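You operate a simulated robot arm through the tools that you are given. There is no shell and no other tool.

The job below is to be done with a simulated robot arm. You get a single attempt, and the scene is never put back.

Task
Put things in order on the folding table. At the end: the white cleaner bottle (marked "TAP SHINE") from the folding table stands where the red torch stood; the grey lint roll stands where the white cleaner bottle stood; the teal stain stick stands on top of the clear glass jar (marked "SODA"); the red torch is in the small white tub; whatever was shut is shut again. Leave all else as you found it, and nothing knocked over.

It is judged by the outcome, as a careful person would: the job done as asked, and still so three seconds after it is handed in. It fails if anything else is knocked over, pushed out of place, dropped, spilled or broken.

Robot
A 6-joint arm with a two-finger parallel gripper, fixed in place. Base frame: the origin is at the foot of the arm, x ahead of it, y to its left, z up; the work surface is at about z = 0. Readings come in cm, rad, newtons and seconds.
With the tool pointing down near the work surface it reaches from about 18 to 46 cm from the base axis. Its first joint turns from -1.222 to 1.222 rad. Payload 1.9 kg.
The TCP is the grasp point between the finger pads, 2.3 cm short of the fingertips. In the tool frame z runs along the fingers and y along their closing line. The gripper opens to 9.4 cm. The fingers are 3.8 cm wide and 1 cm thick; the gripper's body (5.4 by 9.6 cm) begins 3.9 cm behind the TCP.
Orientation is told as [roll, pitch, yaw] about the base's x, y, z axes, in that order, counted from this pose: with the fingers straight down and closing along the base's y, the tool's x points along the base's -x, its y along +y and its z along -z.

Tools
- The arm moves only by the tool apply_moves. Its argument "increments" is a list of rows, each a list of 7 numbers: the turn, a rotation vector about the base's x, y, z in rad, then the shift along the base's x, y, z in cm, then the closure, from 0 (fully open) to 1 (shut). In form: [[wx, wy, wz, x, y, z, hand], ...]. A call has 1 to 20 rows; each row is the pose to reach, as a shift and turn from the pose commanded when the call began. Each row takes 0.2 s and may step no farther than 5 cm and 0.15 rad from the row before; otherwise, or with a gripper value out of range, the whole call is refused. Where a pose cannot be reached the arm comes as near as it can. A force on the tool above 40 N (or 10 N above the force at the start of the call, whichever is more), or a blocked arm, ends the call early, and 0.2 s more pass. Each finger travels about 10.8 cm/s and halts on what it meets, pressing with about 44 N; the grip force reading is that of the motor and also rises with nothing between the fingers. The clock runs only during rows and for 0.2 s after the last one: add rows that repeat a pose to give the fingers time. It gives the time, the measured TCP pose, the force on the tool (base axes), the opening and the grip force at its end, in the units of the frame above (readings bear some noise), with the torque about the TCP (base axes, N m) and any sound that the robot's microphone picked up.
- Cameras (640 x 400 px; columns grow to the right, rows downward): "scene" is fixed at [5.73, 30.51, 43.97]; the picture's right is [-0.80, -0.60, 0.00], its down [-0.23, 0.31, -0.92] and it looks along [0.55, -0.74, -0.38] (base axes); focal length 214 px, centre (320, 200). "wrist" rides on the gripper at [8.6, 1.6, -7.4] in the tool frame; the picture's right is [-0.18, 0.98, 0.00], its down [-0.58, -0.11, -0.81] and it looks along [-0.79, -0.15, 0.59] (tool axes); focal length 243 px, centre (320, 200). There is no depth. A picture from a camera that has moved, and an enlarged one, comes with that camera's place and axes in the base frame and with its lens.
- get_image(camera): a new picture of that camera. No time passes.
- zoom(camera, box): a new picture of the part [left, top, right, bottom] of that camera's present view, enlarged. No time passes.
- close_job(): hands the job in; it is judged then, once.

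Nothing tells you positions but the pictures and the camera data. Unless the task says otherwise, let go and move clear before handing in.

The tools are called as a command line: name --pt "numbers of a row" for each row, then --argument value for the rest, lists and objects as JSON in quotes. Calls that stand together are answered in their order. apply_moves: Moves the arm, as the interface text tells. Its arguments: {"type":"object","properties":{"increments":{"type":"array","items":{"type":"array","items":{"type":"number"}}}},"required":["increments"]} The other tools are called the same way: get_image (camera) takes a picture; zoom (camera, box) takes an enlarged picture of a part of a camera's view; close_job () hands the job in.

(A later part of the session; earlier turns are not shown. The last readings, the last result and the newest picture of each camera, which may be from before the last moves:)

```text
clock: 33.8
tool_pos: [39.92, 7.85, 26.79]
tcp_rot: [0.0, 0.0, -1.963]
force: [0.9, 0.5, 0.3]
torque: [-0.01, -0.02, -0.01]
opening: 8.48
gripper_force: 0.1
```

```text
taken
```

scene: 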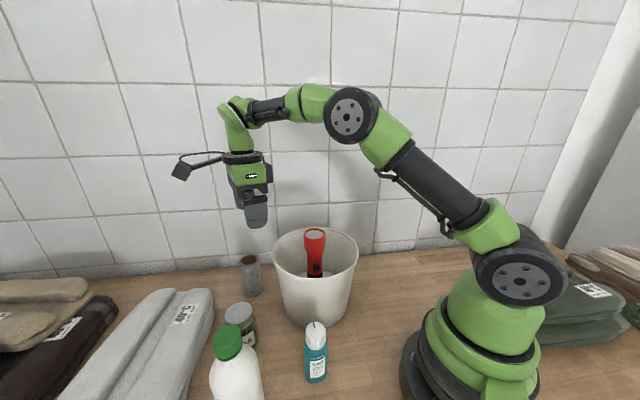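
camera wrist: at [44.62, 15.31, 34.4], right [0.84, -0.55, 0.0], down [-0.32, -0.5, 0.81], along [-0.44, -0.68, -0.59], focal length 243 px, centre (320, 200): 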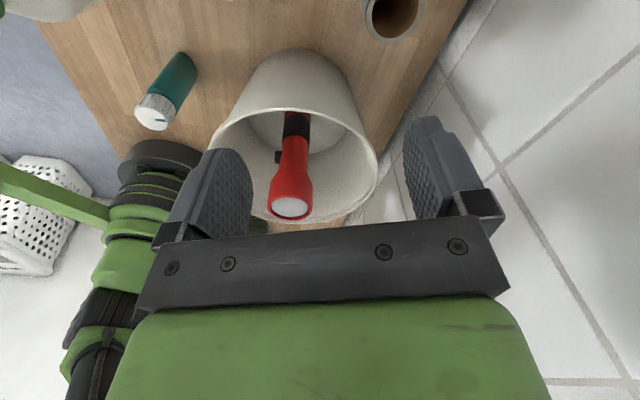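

zoom --camera "wrist" --box '[330, 0, 460, 80]'

zoom --camera "scene" --box '[210, 230, 290, 310]'

```text
4.92 times, centred on (395, 40) of wrist
camera zoom: at [44.62, 15.31, 34.4], right [0.84, -0.55, 0.0], down [-0.32, -0.5, 0.81], along [-0.44, -0.68, -0.59], focal length 1194 px, centre (-49, 988)
```

zoom: 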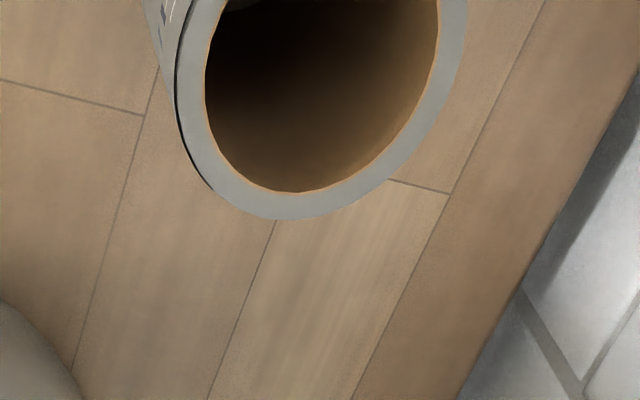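

```text
5.00 times, centred on (250, 270) of scene
camera zoom: at [5.73, 30.5, 43.97], right [-0.8, -0.6, 0.0], down [-0.23, 0.31, -0.92], along [0.55, -0.74, -0.38], focal length 1072 px, centre (670, -150)
```

zoom: 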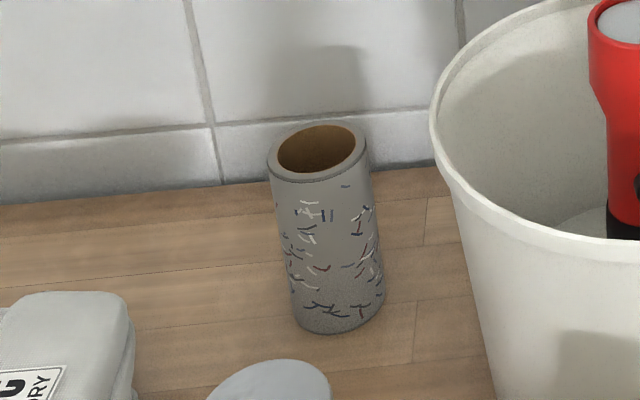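

I refined the roll to about (46.0, 6.1) and 9.8 cm tall, which is right at the limit of reach. I'll move above it and see how close the arm gets.

apply_moves --pt "0 0 -0.04 1.5 -0.5 -2.5 0.1" --pt "0 0 -0.04 3 -1 -5 0.1" --pt "0 0 -0.04 4.5 -1.5 -7.5 0.1" --pt "0 0 -0.04 5.5 -1.8 -10 0.1" --pt "0 0 -0.04 6.05 -2 -11.8 0.1" --pt "0 0 -0.04 6.05 -2 -11.8 0.1" --pt "0 0 -0.04 6.05 -2 -11.8 0.1"

get_image --camera "wrist"

zoom --camera "scene" --box '[190, 170, 350, 310]'

```text
clock: 35.4
tool_pos: [45.67, 5.89, 14.85]
tcp_rot: [0.0, 0.0, -2.0]
force: [0.0, 0.3, 0.0]
torque: [0.0, 0.01, 0.03]
opening: 8.45
gripper_force: 0.1
```

```text
taken
camera wrist: at [50.69, 13.04, 22.48], right [0.82, -0.58, 0.0], down [-0.34, -0.48, 0.81], along [-0.46, -0.66, -0.59], focal length 243 px, centre (320, 200)
```

wrist: 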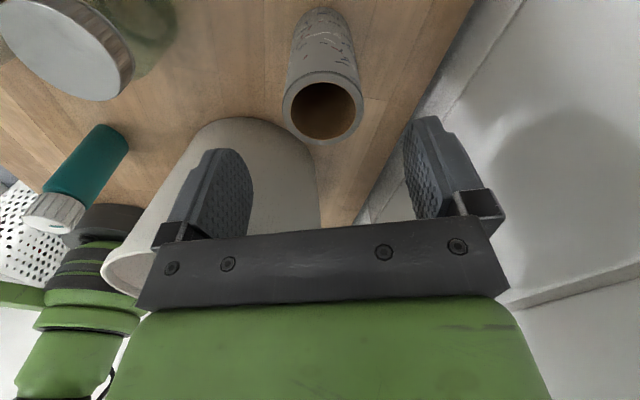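

```text
2.86 times, centred on (270, 240) of scene
camera zoom: at [5.73, 30.51, 43.97], right [-0.8, -0.6, 0.0], down [-0.23, 0.31, -0.92], along [0.55, -0.74, -0.38], focal length 613 px, centre (463, 86)
```

zoom: 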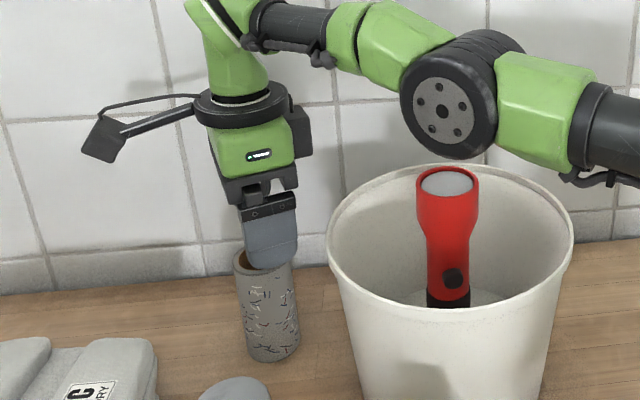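

The arm reaches near the roll, about 0.4 cm short while still high, and it should gain reach as it descends. The elbow stays above the torch, so I'll lower around the roll with the fingers open.

apply_moves --pt "0 0 0 0.15 0.1 -1.5 0.1" --pt "0 0 0 0.15 0.1 -3 0.1" --pt "0 0 0 0.15 0.1 -4 0.1" --pt "0 0 0 0.15 0.1 -4 0.1"

get_image --camera "wrist"

zoom --camera "scene" --box '[190, 170, 350, 310]'

```text
clock: 36.4
tool_pos: [45.89, 6.02, 10.95]
tcp_rot: [0.001, 0.0, -2.001]
force: [-0.3, -0.2, -0.6]
torque: [0.0, -0.03, 0.03]
opening: 8.47
gripper_force: 0.0
```

```text
taken
camera wrist: at [50.8, 13.23, 18.54], right [0.82, -0.58, 0.0], down [-0.34, -0.48, 0.81], along [-0.47, -0.66, -0.59], focal length 243 px, centre (320, 200)
```

wrist: 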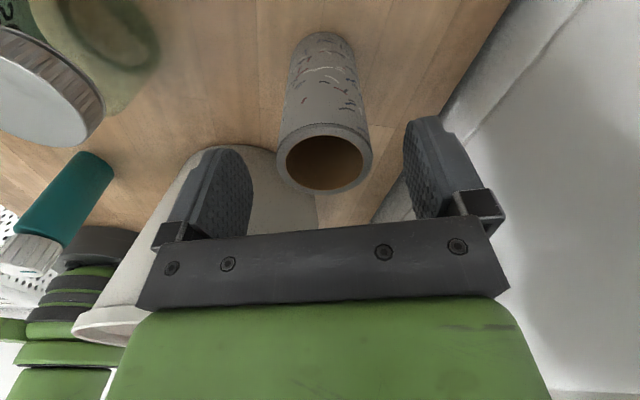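

```text
2.86 times, centred on (270, 240) of scene
camera zoom: at [5.73, 30.51, 43.97], right [-0.8, -0.6, 0.0], down [-0.23, 0.31, -0.92], along [0.55, -0.74, -0.38], focal length 613 px, centre (463, 86)
```

zoom: 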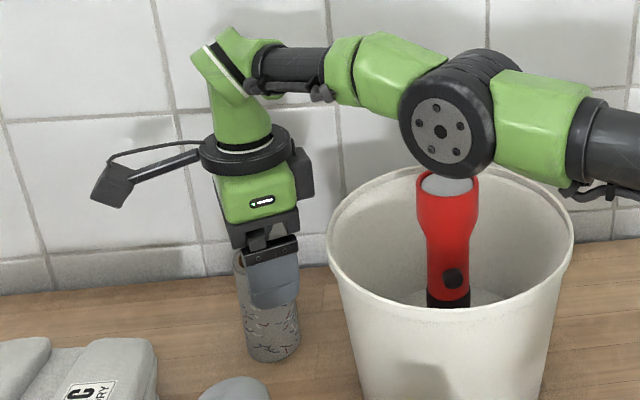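

The roll is between the fingers, and the elbow clears the torch by several centimetres. I'll lower to grip height, z about 7.2.

apply_moves --pt "0 0 0 0.1 0.1 -1.5 0.1" --pt "0 0 0 0.15 0.15 -3 0.1" --pt "0 0 0 0.15 0.15 -3.75 0.1" --pt "0 0 0 0.15 0.15 -3.75 0.1"

get_image --camera "wrist"

get_image --camera "scene"

```text
clock: 37.4
tool_pos: [45.65, 6.4, 7.13]
tcp_rot: [0.0, 0.0, -1.998]
force: [0.0, -0.3, 0.9]
torque: [0.01, 0.01, -0.03]
opening: 8.46
gripper_force: 0.1
out of reach, approached as far as the arm can: row 2, 3, 4
```

```text
taken
camera wrist: at [50.56, 13.57, 14.73], right [0.82, -0.58, 0.0], down [-0.34, -0.48, 0.81], along [-0.47, -0.66, -0.59], focal length 243 px, centre (320, 200)
```

wrist: 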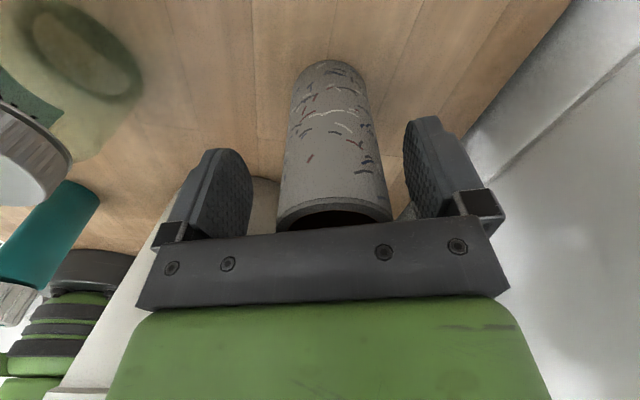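

```text
taken
```

scene: 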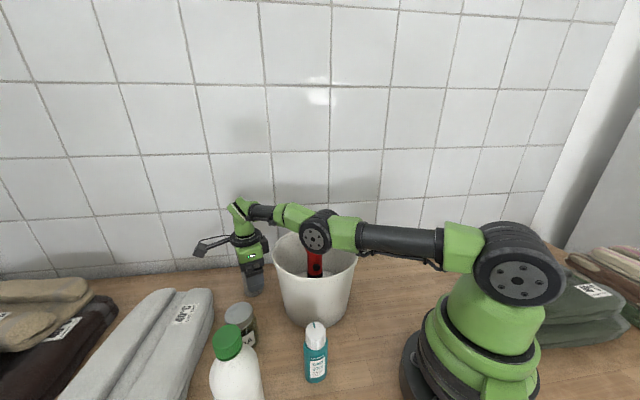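

The arm is at its limit, about 0.5 cm short of the roll's axis, but the roll is well between the 3.8 cm wide pads. I'll close.

apply_moves --pt "0 0 0 0 0 0 0.25" --pt "0 0 0 0 0 0 0.4" --pt "0 0 0 0 0 0 1" --pt "0 0 0 0 0 0 1" --pt "0 0 0 0 0 0 1"

get_image --camera "wrist"

zoom --camera "scene" --box '[190, 170, 350, 310]'

```text
clock: 38.6
tool_pos: [45.59, 6.44, 7.19]
tcp_rot: [0.0, -0.001, -2.0]
force: [0.4, 0.7, -0.3]
torque: [-0.03, 0.02, 0.0]
opening: 4.38
gripper_force: 44.0
```

```text
taken
camera wrist: at [50.56, 13.56, 14.75], right [0.82, -0.58, 0.0], down [-0.34, -0.48, 0.81], along [-0.46, -0.66, -0.59], focal length 243 px, centre (320, 200)
```

wrist: 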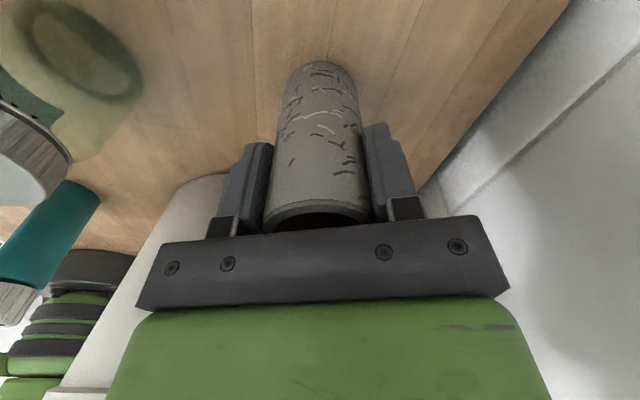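

```text
2.86 times, centred on (270, 240) of scene
camera zoom: at [5.73, 30.51, 43.97], right [-0.8, -0.6, 0.0], down [-0.23, 0.31, -0.92], along [0.55, -0.74, -0.38], focal length 613 px, centre (463, 86)
```

zoom: 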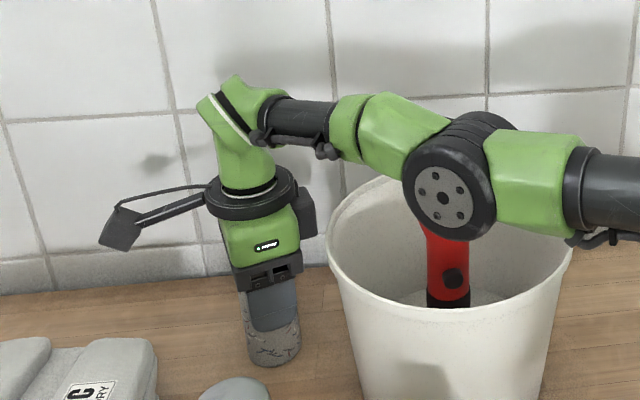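

The roll is held at 4.4 cm. I'll lift it while drawing slightly inward, since the reach shrinks with height.

apply_moves --pt "0 0 0 -0.2 0 0.8 1" --pt "0 0 0 -0.5 0 2 1" --pt "0 0 0 -0.9 0.1 4 1" --pt "0 0 0 -1.2 0.2 6 1" --pt "0 0 0 -1.2 0.2 6 1"

get_image --camera "wrist"

zoom --camera "scene" --box '[190, 170, 350, 310]'

```text
clock: 39.8
tool_pos: [45.48, 6.55, 13.35]
tcp_rot: [0.001, -0.012, -1.991]
force: [-0.2, -0.9, -0.5]
torque: [0.01, -0.01, 0.01]
opening: 4.38
gripper_force: 43.7
out of reach, approached as far as the arm can: row 2, 3, 4, 5
```

```text
taken
camera wrist: at [50.54, 13.81, 20.73], right [0.82, -0.57, 0.0], down [-0.33, -0.48, 0.81], along [-0.46, -0.67, -0.58], focal length 243 px, centre (320, 200)
```

wrist: 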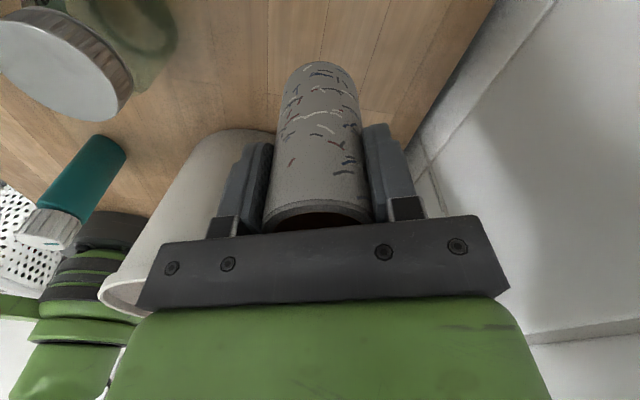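

```text
2.86 times, centred on (270, 240) of scene
camera zoom: at [5.73, 30.51, 43.97], right [-0.8, -0.6, 0.0], down [-0.23, 0.31, -0.92], along [0.55, -0.74, -0.38], focal length 613 px, centre (463, 86)
```

zoom: 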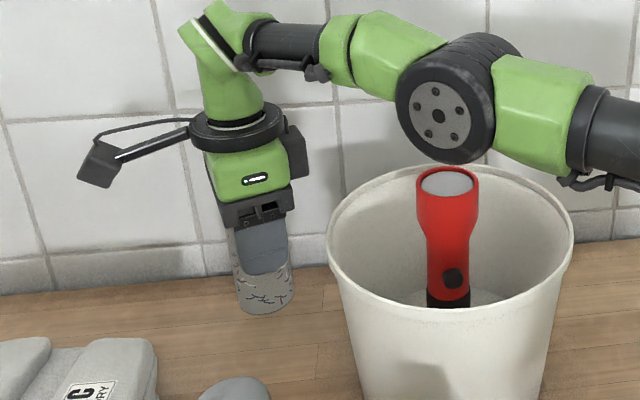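

The roll is lifted and secure. I'll back out along the approach path, inward and up, to get away from the reach limit.

apply_moves --pt "0 0 0 -0.7 0.15 1.5 1" --pt "0 0 0 -1.4 0.3 3.5 1" --pt "0 0 0 -2.1 0.5 6 1" --pt "0 0 0 -3 0.8 8.5 1" --pt "0 0 0 -4 1.1 11 1" --pt "0 0 0 -5 1.5 13.5 1" --pt "0 0 0 -5 1.5 13.5 1"

get_image --camera "wrist"

get_image --camera "scene"

```text
clock: 41.4
tool_pos: [39.52, 7.98, 26.77]
tcp_rot: [0.0, 0.0, -2.0]
force: [-0.1, -0.2, -0.2]
torque: [0.0, 0.0, 0.01]
opening: 4.33
gripper_force: 43.6
```

```text
taken
camera wrist: at [44.4, 15.23, 34.33], right [0.82, -0.58, 0.0], down [-0.34, -0.48, 0.81], along [-0.46, -0.66, -0.59], focal length 243 px, centre (320, 200)
```

wrist: 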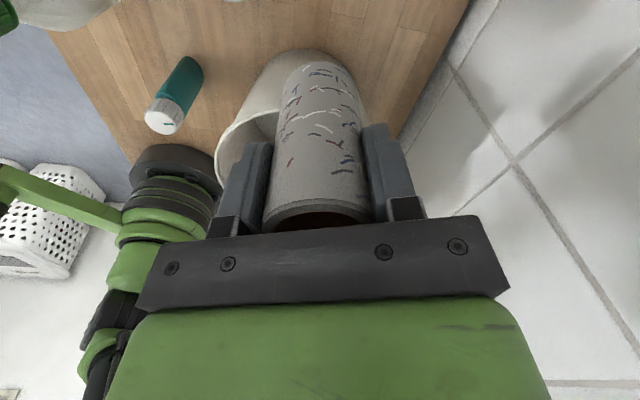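

```text
taken
```

scene: 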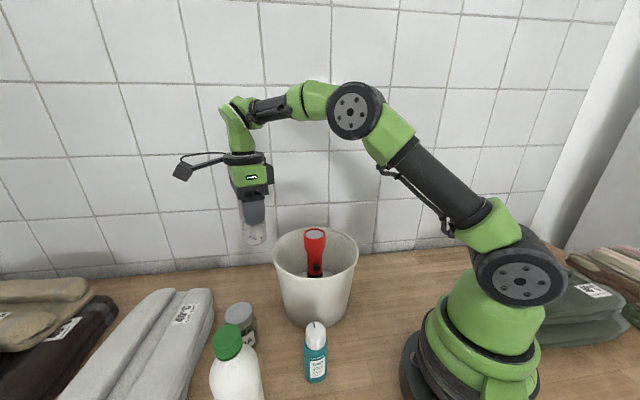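

The roll is clear at about (39.4, 8, 26.8). I'll carry it over the tub, with its base at about 24 cm and so above the torch, to the bottle's old spot near (20.9, -22.1).

apply_moves --pt "0 0 0.1 -1 -1.5 1.5 1" --pt "0 0 0.2 -2.5 -4 3.5 1" --pt "0 0 0.3 -4.3 -7 4.5 1" --pt "0 0 0.4 -6.1 -10 4.5 1" --pt "0 0 0.52 -8 -13 4.5 1" --pt "0 0 0.64 -9.8 -16 4.5 1" --pt "0 0 0.76 -11.7 -19 4.5 1" --pt "0 0 0.88 -13.5 -22 4 1" --pt "0 0 1.0 -15.4 -25 3 1" --pt "0 0 1.1 -17 -27.7 1 1" --pt "0 0 1.2 -18.55 -30.15 -1 1" --pt "0 0 1.2 -18.55 -30.15 -1 1"

get_image --camera "wrist"

get_image --camera "scene"

```text
clock: 44.0
tool_pos: [20.82, -22.14, 25.53]
tcp_rot: [0.003, 0.0, -0.799]
force: [0.3, -0.5, -0.6]
torque: [0.01, -0.01, 0.01]
opening: 4.25
gripper_force: 43.6
```

```text
taken
camera wrist: at [15.79, -14.8, 33.15], right [0.83, 0.55, 0.0], down [0.33, -0.49, 0.81], along [0.45, -0.67, -0.59], focal length 243 px, centre (320, 200)
```

wrist: 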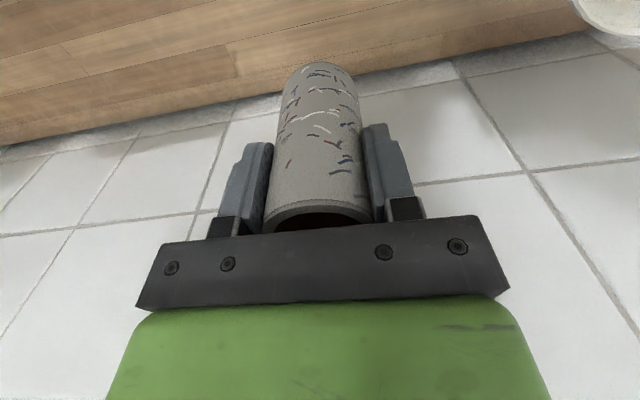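

```text
taken
```

scene: 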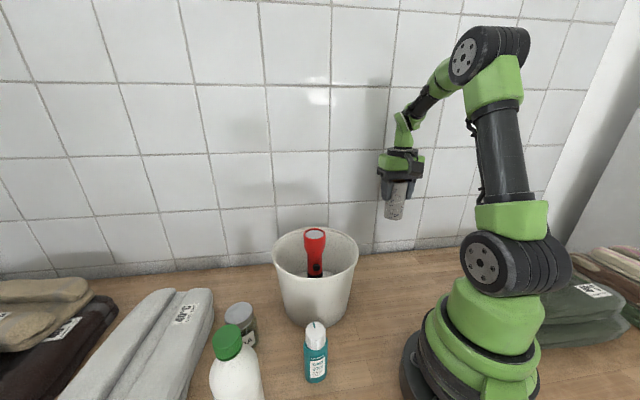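

The roll is over the bottle's old spot and has not moved in the grip. I'll lower it.

apply_moves --pt "0 0 0 0 0 -2 1" --pt "0 0 0 0 0 -5 1" --pt "0 0 0 0 0 -8 1" --pt "0 0 0 0 0 -11 1" --pt "0 0 0 0 0 -14 1" --pt "0 0 0 0 0 -16 1" --pt "0 0 0 0 0 -17.3 1" --pt "0 0 0 0 0 -17.3 1"

get_image --camera "wrist"

zoom --camera "scene" --box '[350, 180, 450, 300]'

```text
clock: 45.8
tool_pos: [20.93, -22.1, 8.22]
tcp_rot: [0.001, 0.0, -0.8]
force: [-0.6, 1.1, -0.3]
torque: [0.0, -0.03, 0.03]
opening: 4.28
gripper_force: 43.7
```

```text
taken
camera wrist: at [15.91, -14.76, 15.81], right [0.83, 0.55, 0.0], down [0.33, -0.49, 0.81], along [0.45, -0.67, -0.59], focal length 243 px, centre (320, 200)
```

wrist: 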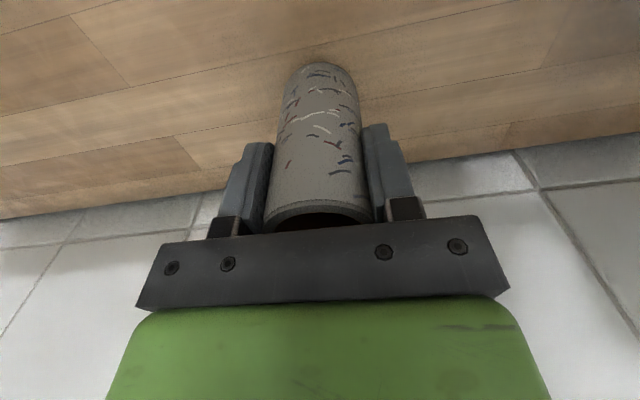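

```text
3.33 times, centred on (400, 240) of scene
camera zoom: at [5.73, 30.51, 43.97], right [-0.8, -0.6, 0.0], down [-0.23, 0.31, -0.92], along [0.55, -0.74, -0.38], focal length 715 px, centre (53, 67)
```

zoom: 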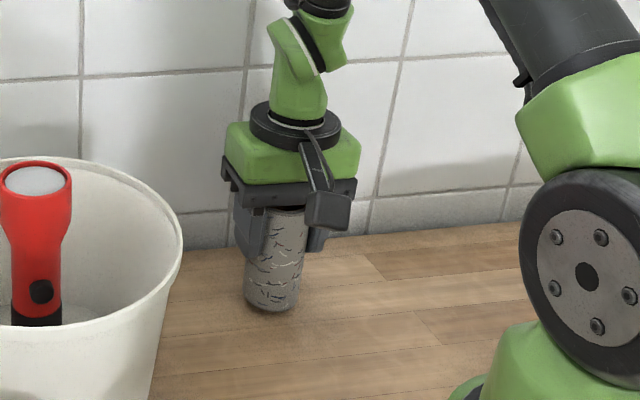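

The base is about 1 cm above the table. I'll ease it down.

apply_moves --pt "0 0 0 0 0 -0.4 1" --pt "0 0 0 0 0 -0.8 1" --pt "0 0 0 0 0 -1.0 1" --pt "0 0 0 0 0 -1.0 1"

zoom --camera "scene" --box '[350, 180, 450, 300]'

```text
clock: 46.8
tool_pos: [20.85, -21.97, 7.42]
tcp_rot: [-0.001, 0.0, -0.801]
force: [-0.3, -0.1, 0.1]
torque: [-0.01, -0.02, 0.03]
opening: 4.26
gripper_force: 43.8
```

```text
3.33 times, centred on (400, 240) of scene
camera zoom: at [5.73, 30.51, 43.97], right [-0.8, -0.6, 0.0], down [-0.23, 0.31, -0.92], along [0.55, -0.74, -0.38], focal length 715 px, centre (53, 67)
```

zoom: 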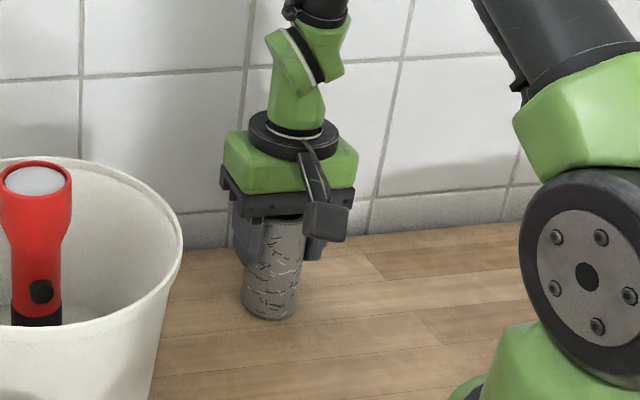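

apply_moves --pt "0 0 0 0 0 -0.15 1" --pt "0 0 0 0 0 -0.25 1" --pt "0 0 0 0 0 -0.25 1"

```text
clock: 47.6
tool_pos: [20.93, -22.13, 7.26]
tcp_rot: [0.001, -0.003, -0.801]
force: [-2.9, 1.3, 13.2]
torque: [-0.12, 0.08, -0.05]
opening: 4.25
gripper_force: 44.0
```

The roll touched the table with 13 N of force. I'll ease up slightly and release.

apply_moves --pt "0 0 0 0 0 0.08 1" --pt "0 0 0 0 0 0.08 0.4" --pt "0 0 0 0 0 0.08 0.2" --pt "0 0 0 0 0 0.08 0.15" --pt "0 0 0 0 0 0.08 0.15"

get_image --camera "wrist"

zoom --camera "scene" --box '[350, 180, 450, 300]'

```text
clock: 48.8
tool_pos: [20.82, -22.05, 7.25]
tcp_rot: [0.0, 0.0, -0.801]
force: [0.0, -0.2, -0.6]
torque: [0.0, -0.01, 0.01]
opening: 8.01
gripper_force: 0.1
```

```text
taken
camera wrist: at [15.92, -14.74, 14.84], right [0.83, 0.55, 0.0], down [0.33, -0.49, 0.81], along [0.45, -0.67, -0.59], focal length 243 px, centre (320, 200)
```

wrist: 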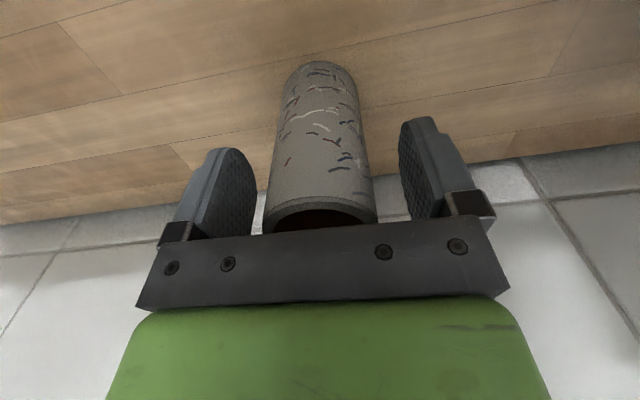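

```text
3.33 times, centred on (400, 240) of scene
camera zoom: at [5.73, 30.51, 43.97], right [-0.8, -0.6, 0.0], down [-0.23, 0.31, -0.92], along [0.55, -0.74, -0.38], focal length 715 px, centre (53, 67)
```

zoom: 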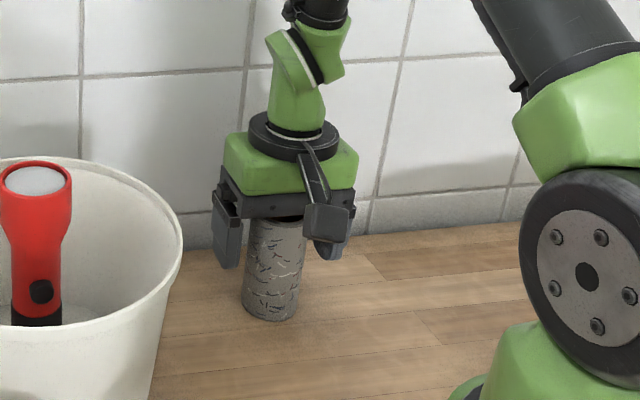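

The roll stands on its own. I'll raise straight up and verify.

apply_moves --pt "0 0 0 0 0 1.5 0.15" --pt "0 0 0 0 0 4 0.15" --pt "0 0 0 0 0 7.5 0.15" --pt "0 0 0 0 0 11 0.15" --pt "0 0 0 0 0 15 0.15" --pt "0 0 0 0 0 19 0.15" --pt "0 0 0 0 0 23 0.15" --pt "0 0 0 0 0 23 0.15"

get_image --camera "wrist"

zoom --camera "scene" --box '[350, 200, 430, 290]'

```text
clock: 50.6
tool_pos: [20.99, -22.09, 30.45]
tcp_rot: [0.001, -0.001, -0.801]
force: [-0.7, -0.2, -0.9]
torque: [-0.01, 0.03, 0.01]
opening: 7.97
gripper_force: 0.1
```

```text
taken
camera wrist: at [16.06, -14.82, 37.94], right [0.83, 0.55, 0.0], down [0.33, -0.49, 0.81], along [0.45, -0.67, -0.59], focal length 243 px, centre (320, 200)
```

wrist: 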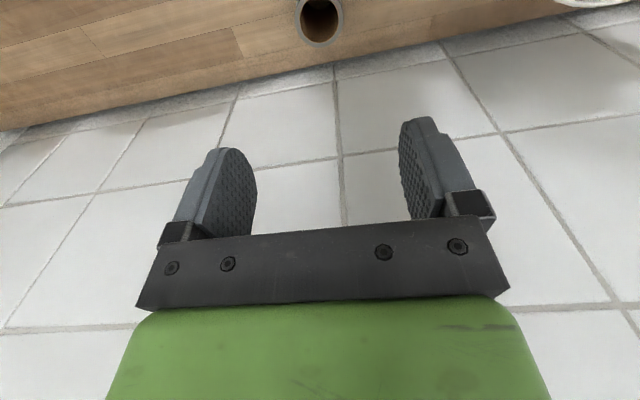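

```text
4.44 times, centred on (390, 245) of scene
camera zoom: at [5.73, 30.51, 43.97], right [-0.8, -0.6, 0.0], down [-0.23, 0.31, -0.92], along [0.55, -0.74, -0.38], focal length 953 px, centre (9, 0)
```

zoom: 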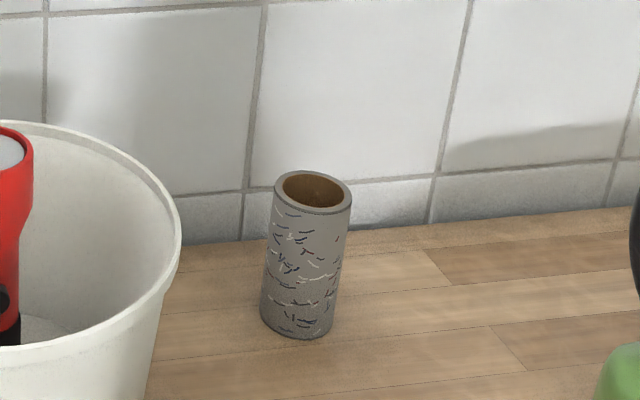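

The roll stands within about 0.4 cm of where the bottle was. Next I'll go to the teal stain stick.

apply_moves --pt "0 0 0 0.3 2 0.5 0.15" --pt "0 0 0 0.8 5.5 1 0.15" --pt "0 0 0 1.1 9 1 0.15" --pt "0 0 0 1.3 12.5 1 0.15" --pt "0 0 0 1.4 16 1 0.15" --pt "0 0 0 1.4 19.5 1 0.15" --pt "0 0 0 1.3 23 1 0.15" --pt "0 0 0 1 26.5 0 0.15" --pt "0 0 0 0.5 30 -2 0.15" --pt "0 0 0 0 32.5 -5 0.15" --pt "0 0 0 -0.3 34.1 -8 0.15" --pt "0 0 0 -0.3 34.1 -10.3 0.15" --pt "0 0 0 -0.3 34.1 -10.3 0.15"

get_image --camera "wrist"

get_image --camera "scene"

```text
clock: 53.4
tool_pos: [20.5, 12.04, 20.16]
tcp_rot: [0.003, 0.0, -0.802]
force: [0.1, 0.3, 0.4]
torque: [0.01, 0.0, 0.04]
opening: 7.98
gripper_force: 0.1
```

```text
taken
camera wrist: at [15.59, 19.39, 27.69], right [0.83, 0.55, 0.0], down [0.33, -0.49, 0.81], along [0.45, -0.67, -0.59], focal length 243 px, centre (320, 200)
```

wrist: 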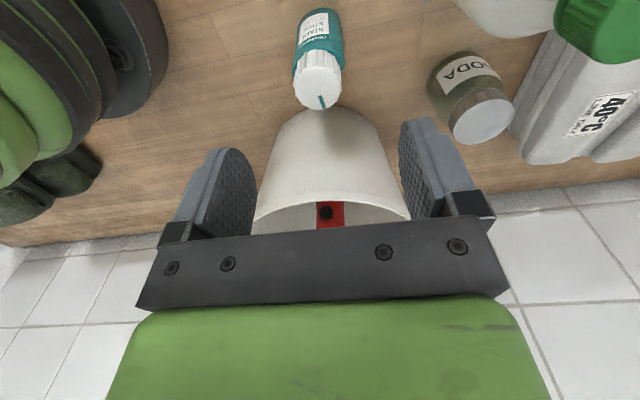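

```text
taken
```

scene: 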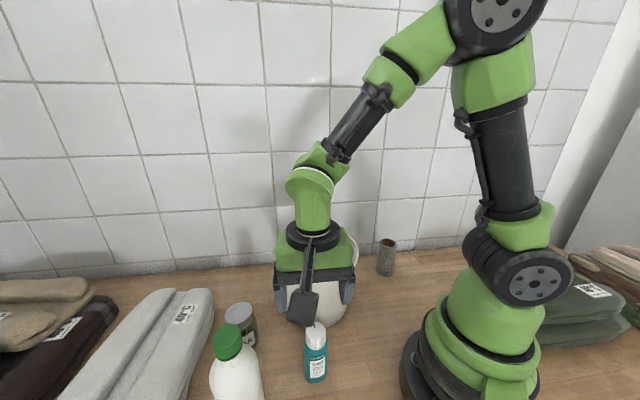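

zoom --camera "wrist" --box '[270, 0, 370, 120]'

zoom --camera "wrist" --box '[400, 30, 540, 160]'

zoom --camera "scene" --box '[200, 290, 360, 400]'

```text
3.33 times, centred on (320, 60) of wrist
camera zoom: at [15.59, 19.39, 27.69], right [0.83, 0.55, 0.0], down [0.33, -0.49, 0.81], along [0.45, -0.67, -0.59], focal length 809 px, centre (320, 667)
```

zoom: 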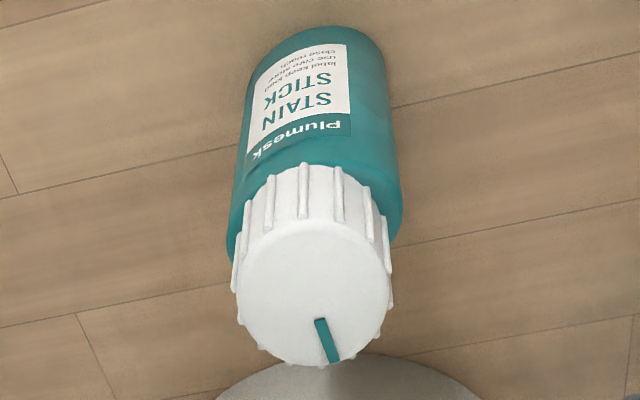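

```text
3.08 times, centred on (470, 95) of wrist
camera zoom: at [15.59, 19.39, 27.69], right [0.83, 0.55, 0.0], down [0.33, -0.49, 0.81], along [0.45, -0.67, -0.59], focal length 746 px, centre (-142, 523)
```

zoom: 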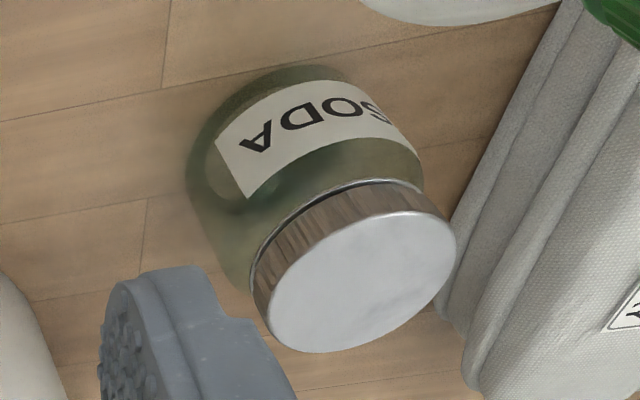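

```text
3.64 times, centred on (280, 345) of scene
camera zoom: at [5.73, 30.51, 43.97], right [-0.8, -0.6, 0.0], down [-0.23, 0.31, -0.92], along [0.55, -0.74, -0.38], focal length 780 px, centre (466, -327)
```

zoom: 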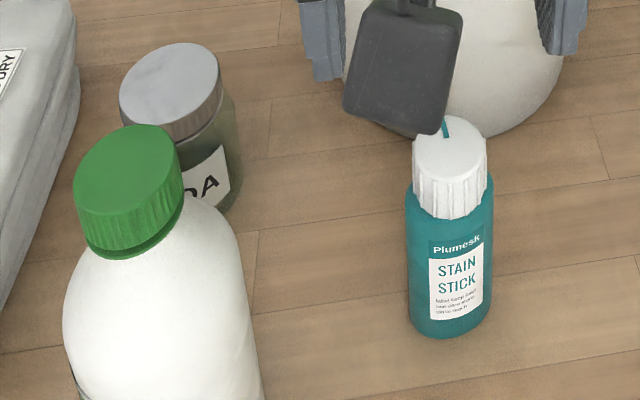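

The stick is at about (20.5, 11.9) and 11.4 cm tall. The jar lid top is at about (35.4, 16.35, 9.0). I'll descend to grip the stick's cap.

apply_moves --pt "0 0 0 -0.1 -0.1 -3 0.15" --pt "0 0 0 -0.1 -0.1 -6 0.15" --pt "0 0 0 -0.1 -0.1 -8 0.15" --pt "0 0 0 -0.1 -0.1 -9.4 0.15" --pt "0 0 0 -0.1 -0.1 -9.4 0.15"

get_image --camera "wrist"

zoom --camera "scene" --box '[200, 240, 400, 400]'

```text
clock: 54.6
tool_pos: [20.56, 11.94, 10.56]
tcp_rot: [0.001, 0.0, -0.801]
force: [0.2, -0.6, 0.0]
torque: [0.01, -0.03, 0.01]
opening: 8.0
gripper_force: 0.0
```

```text
taken
camera wrist: at [15.53, 19.22, 18.23], right [0.83, 0.55, 0.0], down [0.33, -0.49, 0.81], along [0.45, -0.67, -0.59], focal length 243 px, centre (320, 200)
```

wrist: 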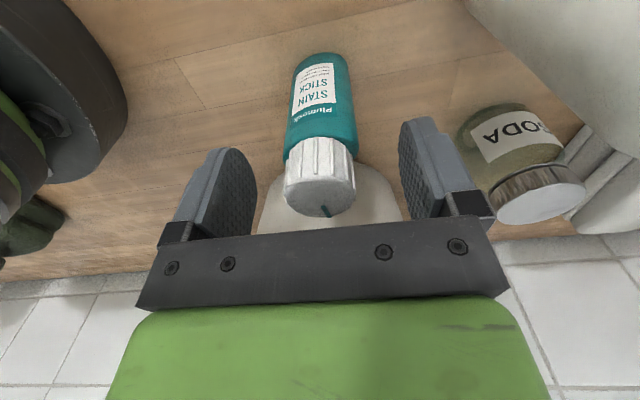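

```text
2.50 times, centred on (300, 320) of scene
camera zoom: at [5.73, 30.51, 43.97], right [-0.8, -0.6, 0.0], down [-0.23, 0.31, -0.92], along [0.55, -0.74, -0.38], focal length 536 px, centre (370, -100)
```

zoom: 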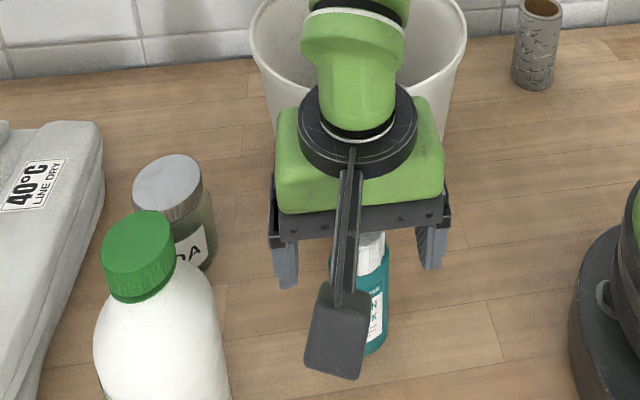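

The cap is centred between the fingers, so I'll close.

apply_moves --pt "0 0 0 0 0 0 0.3" --pt "0 0 0 0 0 0 0.5" --pt "0 0 0 0 0 0 1" --pt "0 0 0 0 0 0 1" --pt "0 0 0 0 0 0 1" --pt "0 0 0 0 0 0 1"

get_image --camera "wrist"

```text
clock: 56.0
tool_pos: [20.43, 11.83, 10.75]
tcp_rot: [0.0, 0.0, -0.801]
force: [-0.4, -0.2, 0.4]
torque: [-0.03, 0.08, -0.03]
opening: 4.1
gripper_force: 43.8
```

```text
taken
camera wrist: at [15.53, 19.23, 18.25], right [0.83, 0.55, 0.0], down [0.33, -0.49, 0.81], along [0.45, -0.67, -0.59], focal length 243 px, centre (320, 200)
```

wrist: 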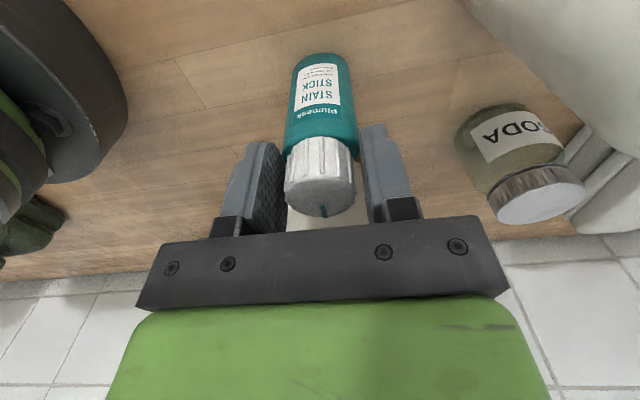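

The fingers stopped at 4.1 cm, so they are pinching the body's shoulder rather than the cap. I'll open and go 2.3 cm lower for a firm hold on the body.

apply_moves --pt "0 0 0 0 0 0 0.4" --pt "0 0 0 0 0 0 0.25" --pt "0 0 0 0 0 0 0.25" --pt "0 0 0 0 0 -1 0.25" --pt "0 0 0 0 0 -2.3 0.25" --pt "0 0 0 0 0 -2.3 0.25"

get_image --camera "wrist"

zoom --camera "scene" --box '[240, 270, 400, 400]'

```text
clock: 57.4
tool_pos: [20.49, 11.8, 8.35]
tcp_rot: [-0.001, 0.001, -0.801]
force: [0.5, -1.0, -0.8]
torque: [-0.01, 0.04, 0.0]
opening: 7.05
gripper_force: 0.0
```

```text
taken
camera wrist: at [15.51, 19.13, 15.89], right [0.83, 0.55, 0.0], down [0.33, -0.49, 0.81], along [0.45, -0.67, -0.59], focal length 243 px, centre (320, 200)
```

wrist: 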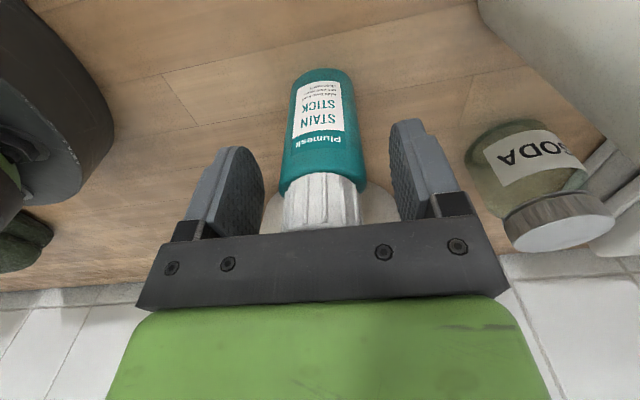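

```text
3.08 times, centred on (320, 335) of scene
camera zoom: at [5.73, 30.51, 43.97], right [-0.8, -0.6, 0.0], down [-0.23, 0.31, -0.92], along [0.55, -0.74, -0.38], focal length 660 px, centre (320, -215)
```

zoom: 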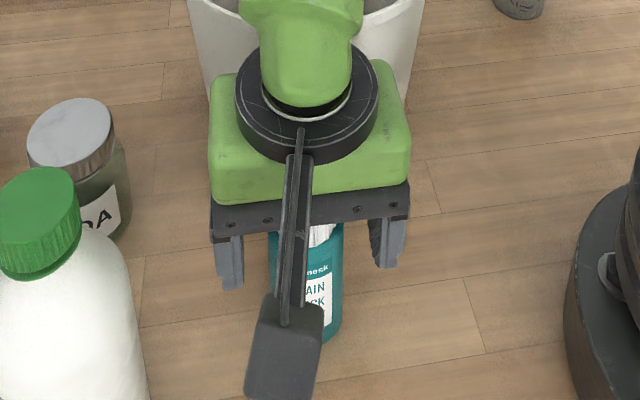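

apply_moves --pt "0 0 0 0 0 0 0.4" --pt "0 0 0 0 0 0 0.6" --pt "0 0 0 0 0 0 1" --pt "0 0 0 0 0 0 1" --pt "0 0 0 0 0 0 1"

get_image --camera "wrist"

```text
clock: 58.6
tool_pos: [20.5, 11.83, 8.34]
tcp_rot: [0.002, 0.001, -0.801]
force: [-0.1, -0.3, 1.0]
torque: [0.04, -0.01, 0.04]
opening: 4.13
gripper_force: 43.6
```

```text
taken
camera wrist: at [15.5, 19.13, 15.91], right [0.83, 0.55, 0.0], down [0.33, -0.49, 0.81], along [0.45, -0.67, -0.59], focal length 243 px, centre (320, 200)
```

wrist: 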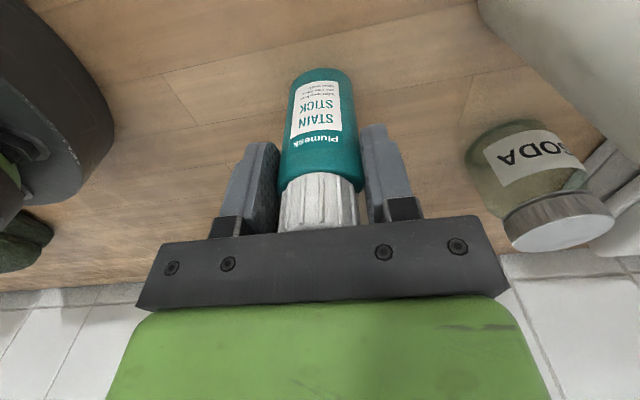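

The grip on the body is solid. I'll lift the stick clear of the tub rim and bottle.

apply_moves --pt "0 0 0 0 0 1 1" --pt "0 0 0 0 0 3.5 1" --pt "0 0 0 0 0 7 1" --pt "0 0 0 0 0 10.5 1" --pt "0 0 0 0 0 14 1" --pt "0 0 0 0 0 17 1" --pt "0 0 0 0 0 18 1" --pt "0 0 0 0 0 18 1"

get_image --camera "wrist"

get_image --camera "scene"

```text
clock: 60.4
tool_pos: [20.45, 11.92, 26.34]
tcp_rot: [0.001, 0.001, -0.801]
force: [-0.7, -0.8, -1.2]
torque: [-0.01, -0.04, 0.0]
opening: 4.15
gripper_force: 43.7
```

```text
taken
camera wrist: at [15.5, 19.21, 33.95], right [0.83, 0.55, 0.0], down [0.33, -0.49, 0.81], along [0.45, -0.67, -0.59], focal length 243 px, centre (320, 200)
```

wrist: 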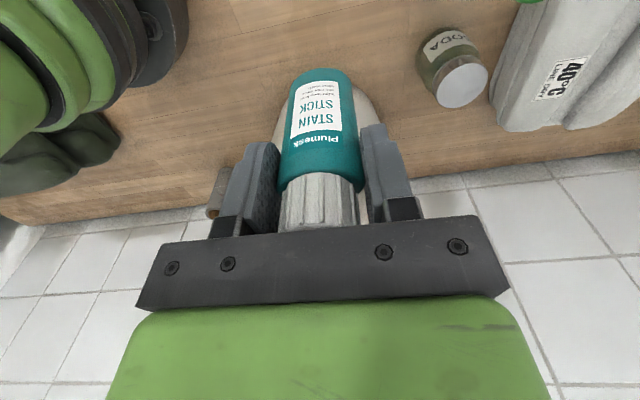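

```text
taken
```

scene: 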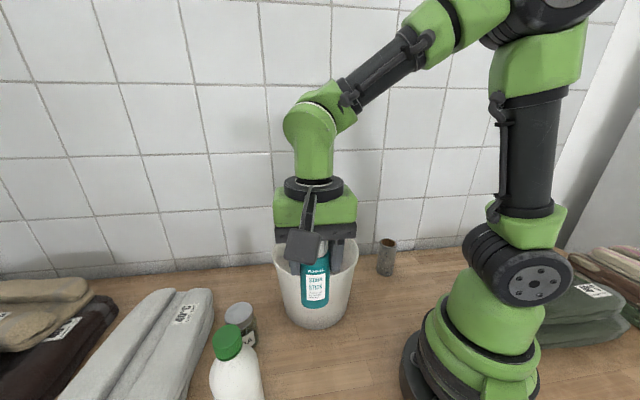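

The jar lid is confirmed at about (35.5, 16.3). I'll carry the stick over it.

apply_moves --pt "0 0 0 1.5 0.4 0 1" --pt "0 0 0 4.5 1.3 0 1" --pt "0 0 0 7.5 2.2 0 1" --pt "0 0 0 10.5 3.1 -0.5 1" --pt "0 0 0 13 3.9 -1.5 1" --pt "0 0 0 14.5 4.3 -2.3 1" --pt "0 0 0 14.9 4.45 -2.3 1" --pt "0 0 0 14.9 4.45 -2.3 1"

get_image --camera "wrist"

zoom --camera "scene" --box '[170, 220, 330, 360]'

```text
clock: 62.2
tool_pos: [35.48, 16.56, 24.01]
tcp_rot: [0.0, 0.001, -0.801]
force: [0.1, -0.3, -1.4]
torque: [0.03, 0.03, 0.02]
opening: 4.13
gripper_force: 43.7
```

```text
taken
camera wrist: at [30.36, 23.73, 31.59], right [0.83, 0.55, 0.0], down [0.33, -0.49, 0.81], along [0.45, -0.67, -0.59], focal length 243 px, centre (320, 200)
```

wrist: 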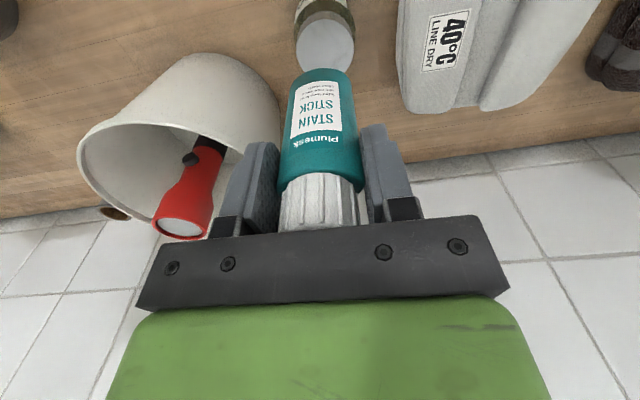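

```text
2.86 times, centred on (250, 290) of scene
camera zoom: at [5.73, 30.51, 43.97], right [-0.8, -0.6, 0.0], down [-0.23, 0.31, -0.92], along [0.55, -0.74, -0.38], focal length 613 px, centre (520, -57)
```

zoom: 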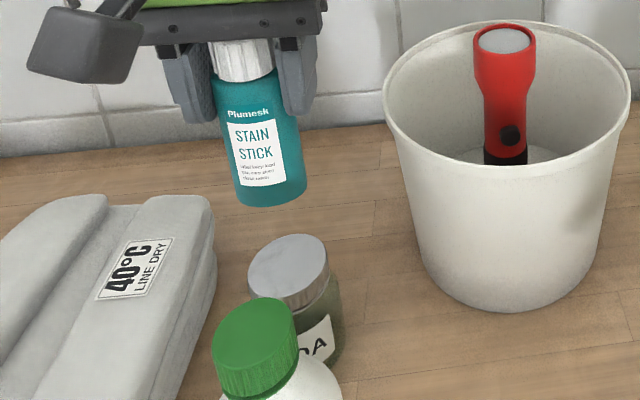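

zoom --camera "wrist" --box '[265, 0, 385, 80]'

zoom --camera "scene" --box '[215, 270, 275, 330]'

```text
5.00 times, centred on (325, 40) of wrist
camera zoom: at [30.36, 23.73, 31.59], right [0.83, 0.55, 0.0], down [0.33, -0.49, 0.81], along [0.45, -0.67, -0.59], focal length 1213 px, centre (295, 1000)
```

zoom: 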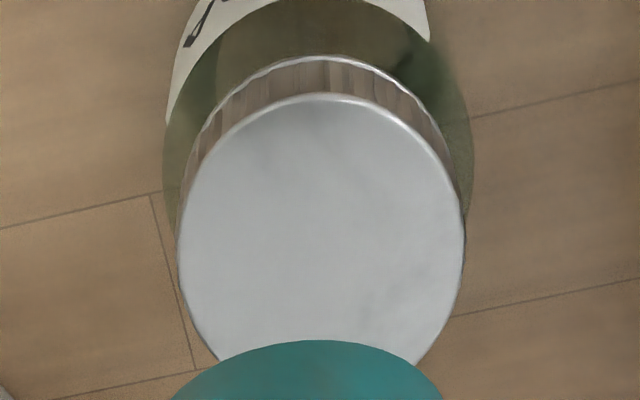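

```text
6.67 times, centred on (245, 300) of scene
camera zoom: at [5.73, 30.51, 43.97], right [-0.8, -0.6, 0.0], down [-0.23, 0.31, -0.92], along [0.55, -0.74, -0.38], focal length 1430 px, centre (820, -467)
```

zoom: 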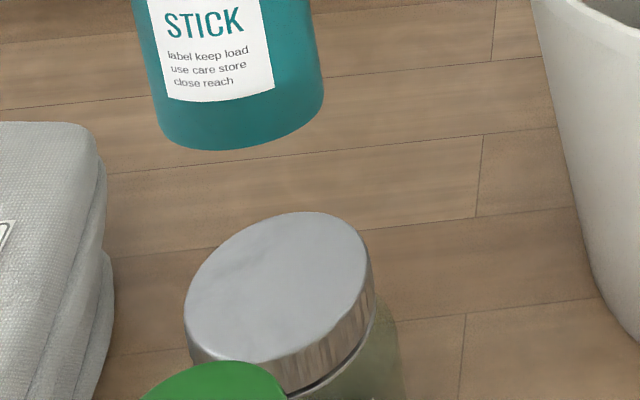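

Using every view, the lid centre comes out at (35.85, 16.25) with its top at z about 8.5. I'll shift 0.45 cm and lower to about 1 cm above the lid.

apply_moves --pt "0 0 0 0.45 -0.1 -1 1" --pt "0 0 0 0.45 -0.1 -3 1" --pt "0 0 0 0.45 -0.1 -5 1" --pt "0 0 0 0.45 -0.1 -6 1" --pt "0 0 0 0.45 -0.1 -6 1"

get_image --camera "wrist"

zoom --camera "scene" --box '[190, 240, 310, 350]'

```text
clock: 63.4
tool_pos: [35.89, 16.25, 17.97]
tcp_rot: [0.0, 0.003, -0.801]
force: [0.1, 0.5, -1.1]
torque: [0.01, -0.02, 0.01]
opening: 4.11
gripper_force: 43.8
```

```text
taken
camera wrist: at [30.89, 23.48, 25.59], right [0.83, 0.55, 0.0], down [0.33, -0.49, 0.81], along [0.45, -0.67, -0.59], focal length 243 px, centre (320, 200)
```

wrist: 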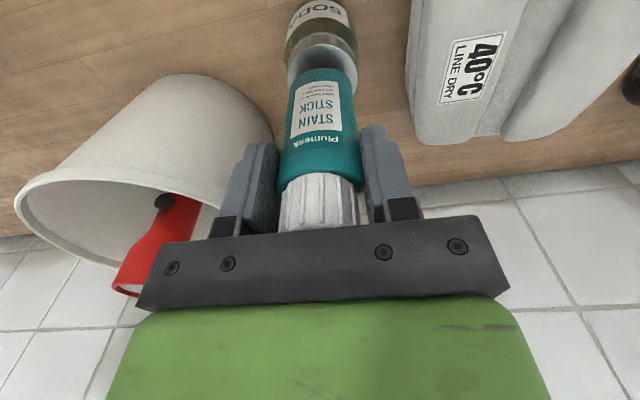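

```text
3.64 times, centred on (250, 295) of scene
camera zoom: at [5.73, 30.51, 43.97], right [-0.8, -0.6, 0.0], down [-0.23, 0.31, -0.92], along [0.55, -0.74, -0.38], focal length 780 px, centre (574, -146)
```

zoom: 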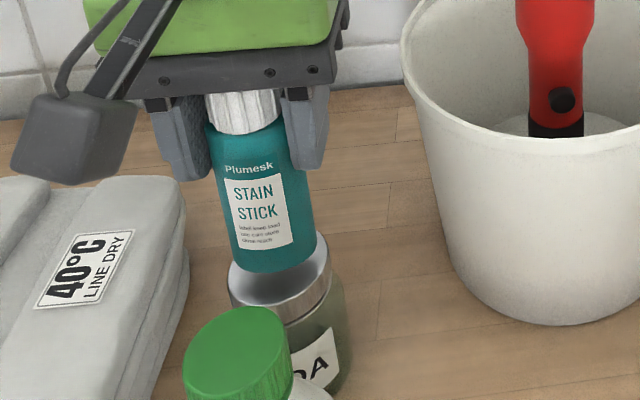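

The stick is well centred above the lid. I'll ease it down to contact in small steps.

apply_moves --pt "0 0 0 0 0 -0.3 1" --pt "0 0 0 0 0 -0.6 1" --pt "0 0 0 0 0 -0.8 1" --pt "0 0 0 0 0 -0.8 1"

zoom --camera "scene" --box '[210, 250, 290, 340]'

get_image --camera "wrist"

```text
clock: 64.4
tool_pos: [35.89, 16.28, 17.2]
tcp_rot: [0.0, -0.001, -0.801]
force: [-0.3, 0.1, -0.9]
torque: [0.02, -0.01, 0.02]
opening: 4.14
gripper_force: 44.0
```

```text
4.44 times, centred on (250, 295) of scene
camera zoom: at [5.73, 30.51, 43.97], right [-0.8, -0.6, 0.0], down [-0.23, 0.31, -0.92], along [0.55, -0.74, -0.38], focal length 953 px, centre (631, -222)
```

zoom: 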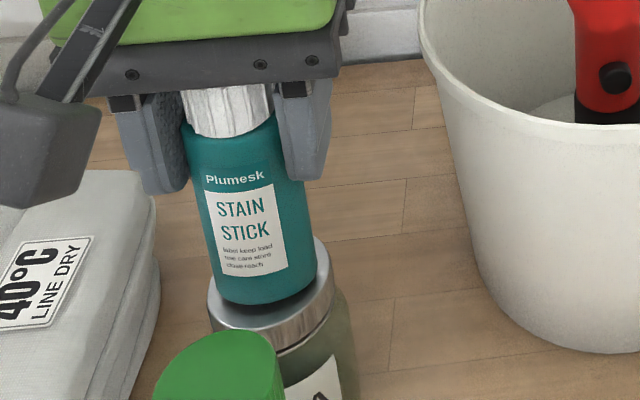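

```text
taken
camera wrist: at [30.92, 23.53, 24.74], right [0.83, 0.55, 0.0], down [0.33, -0.49, 0.81], along [0.45, -0.67, -0.59], focal length 243 px, centre (320, 200)
```

wrist: 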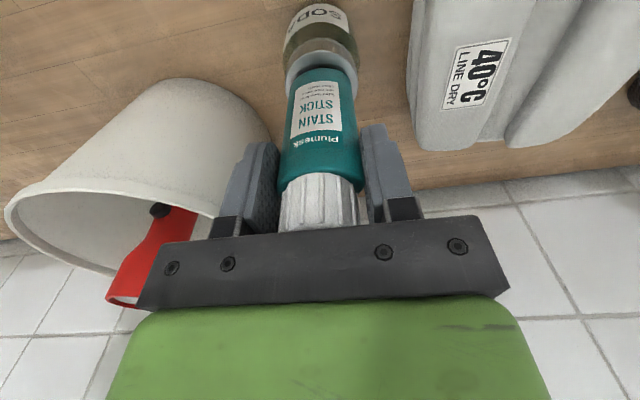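

apply_moves --pt "0 0 0 0 0 -0.15 1" --pt "0 0 0 0 0 -0.25 1" --pt "0 0 0 0 0 -0.25 1"

```text
clock: 65.2
tool_pos: [35.93, 16.28, 16.99]
tcp_rot: [0.0, 0.0, -0.8]
force: [-0.5, -0.3, -1.2]
torque: [-0.01, 0.01, -0.02]
opening: 4.13
gripper_force: 43.6
```

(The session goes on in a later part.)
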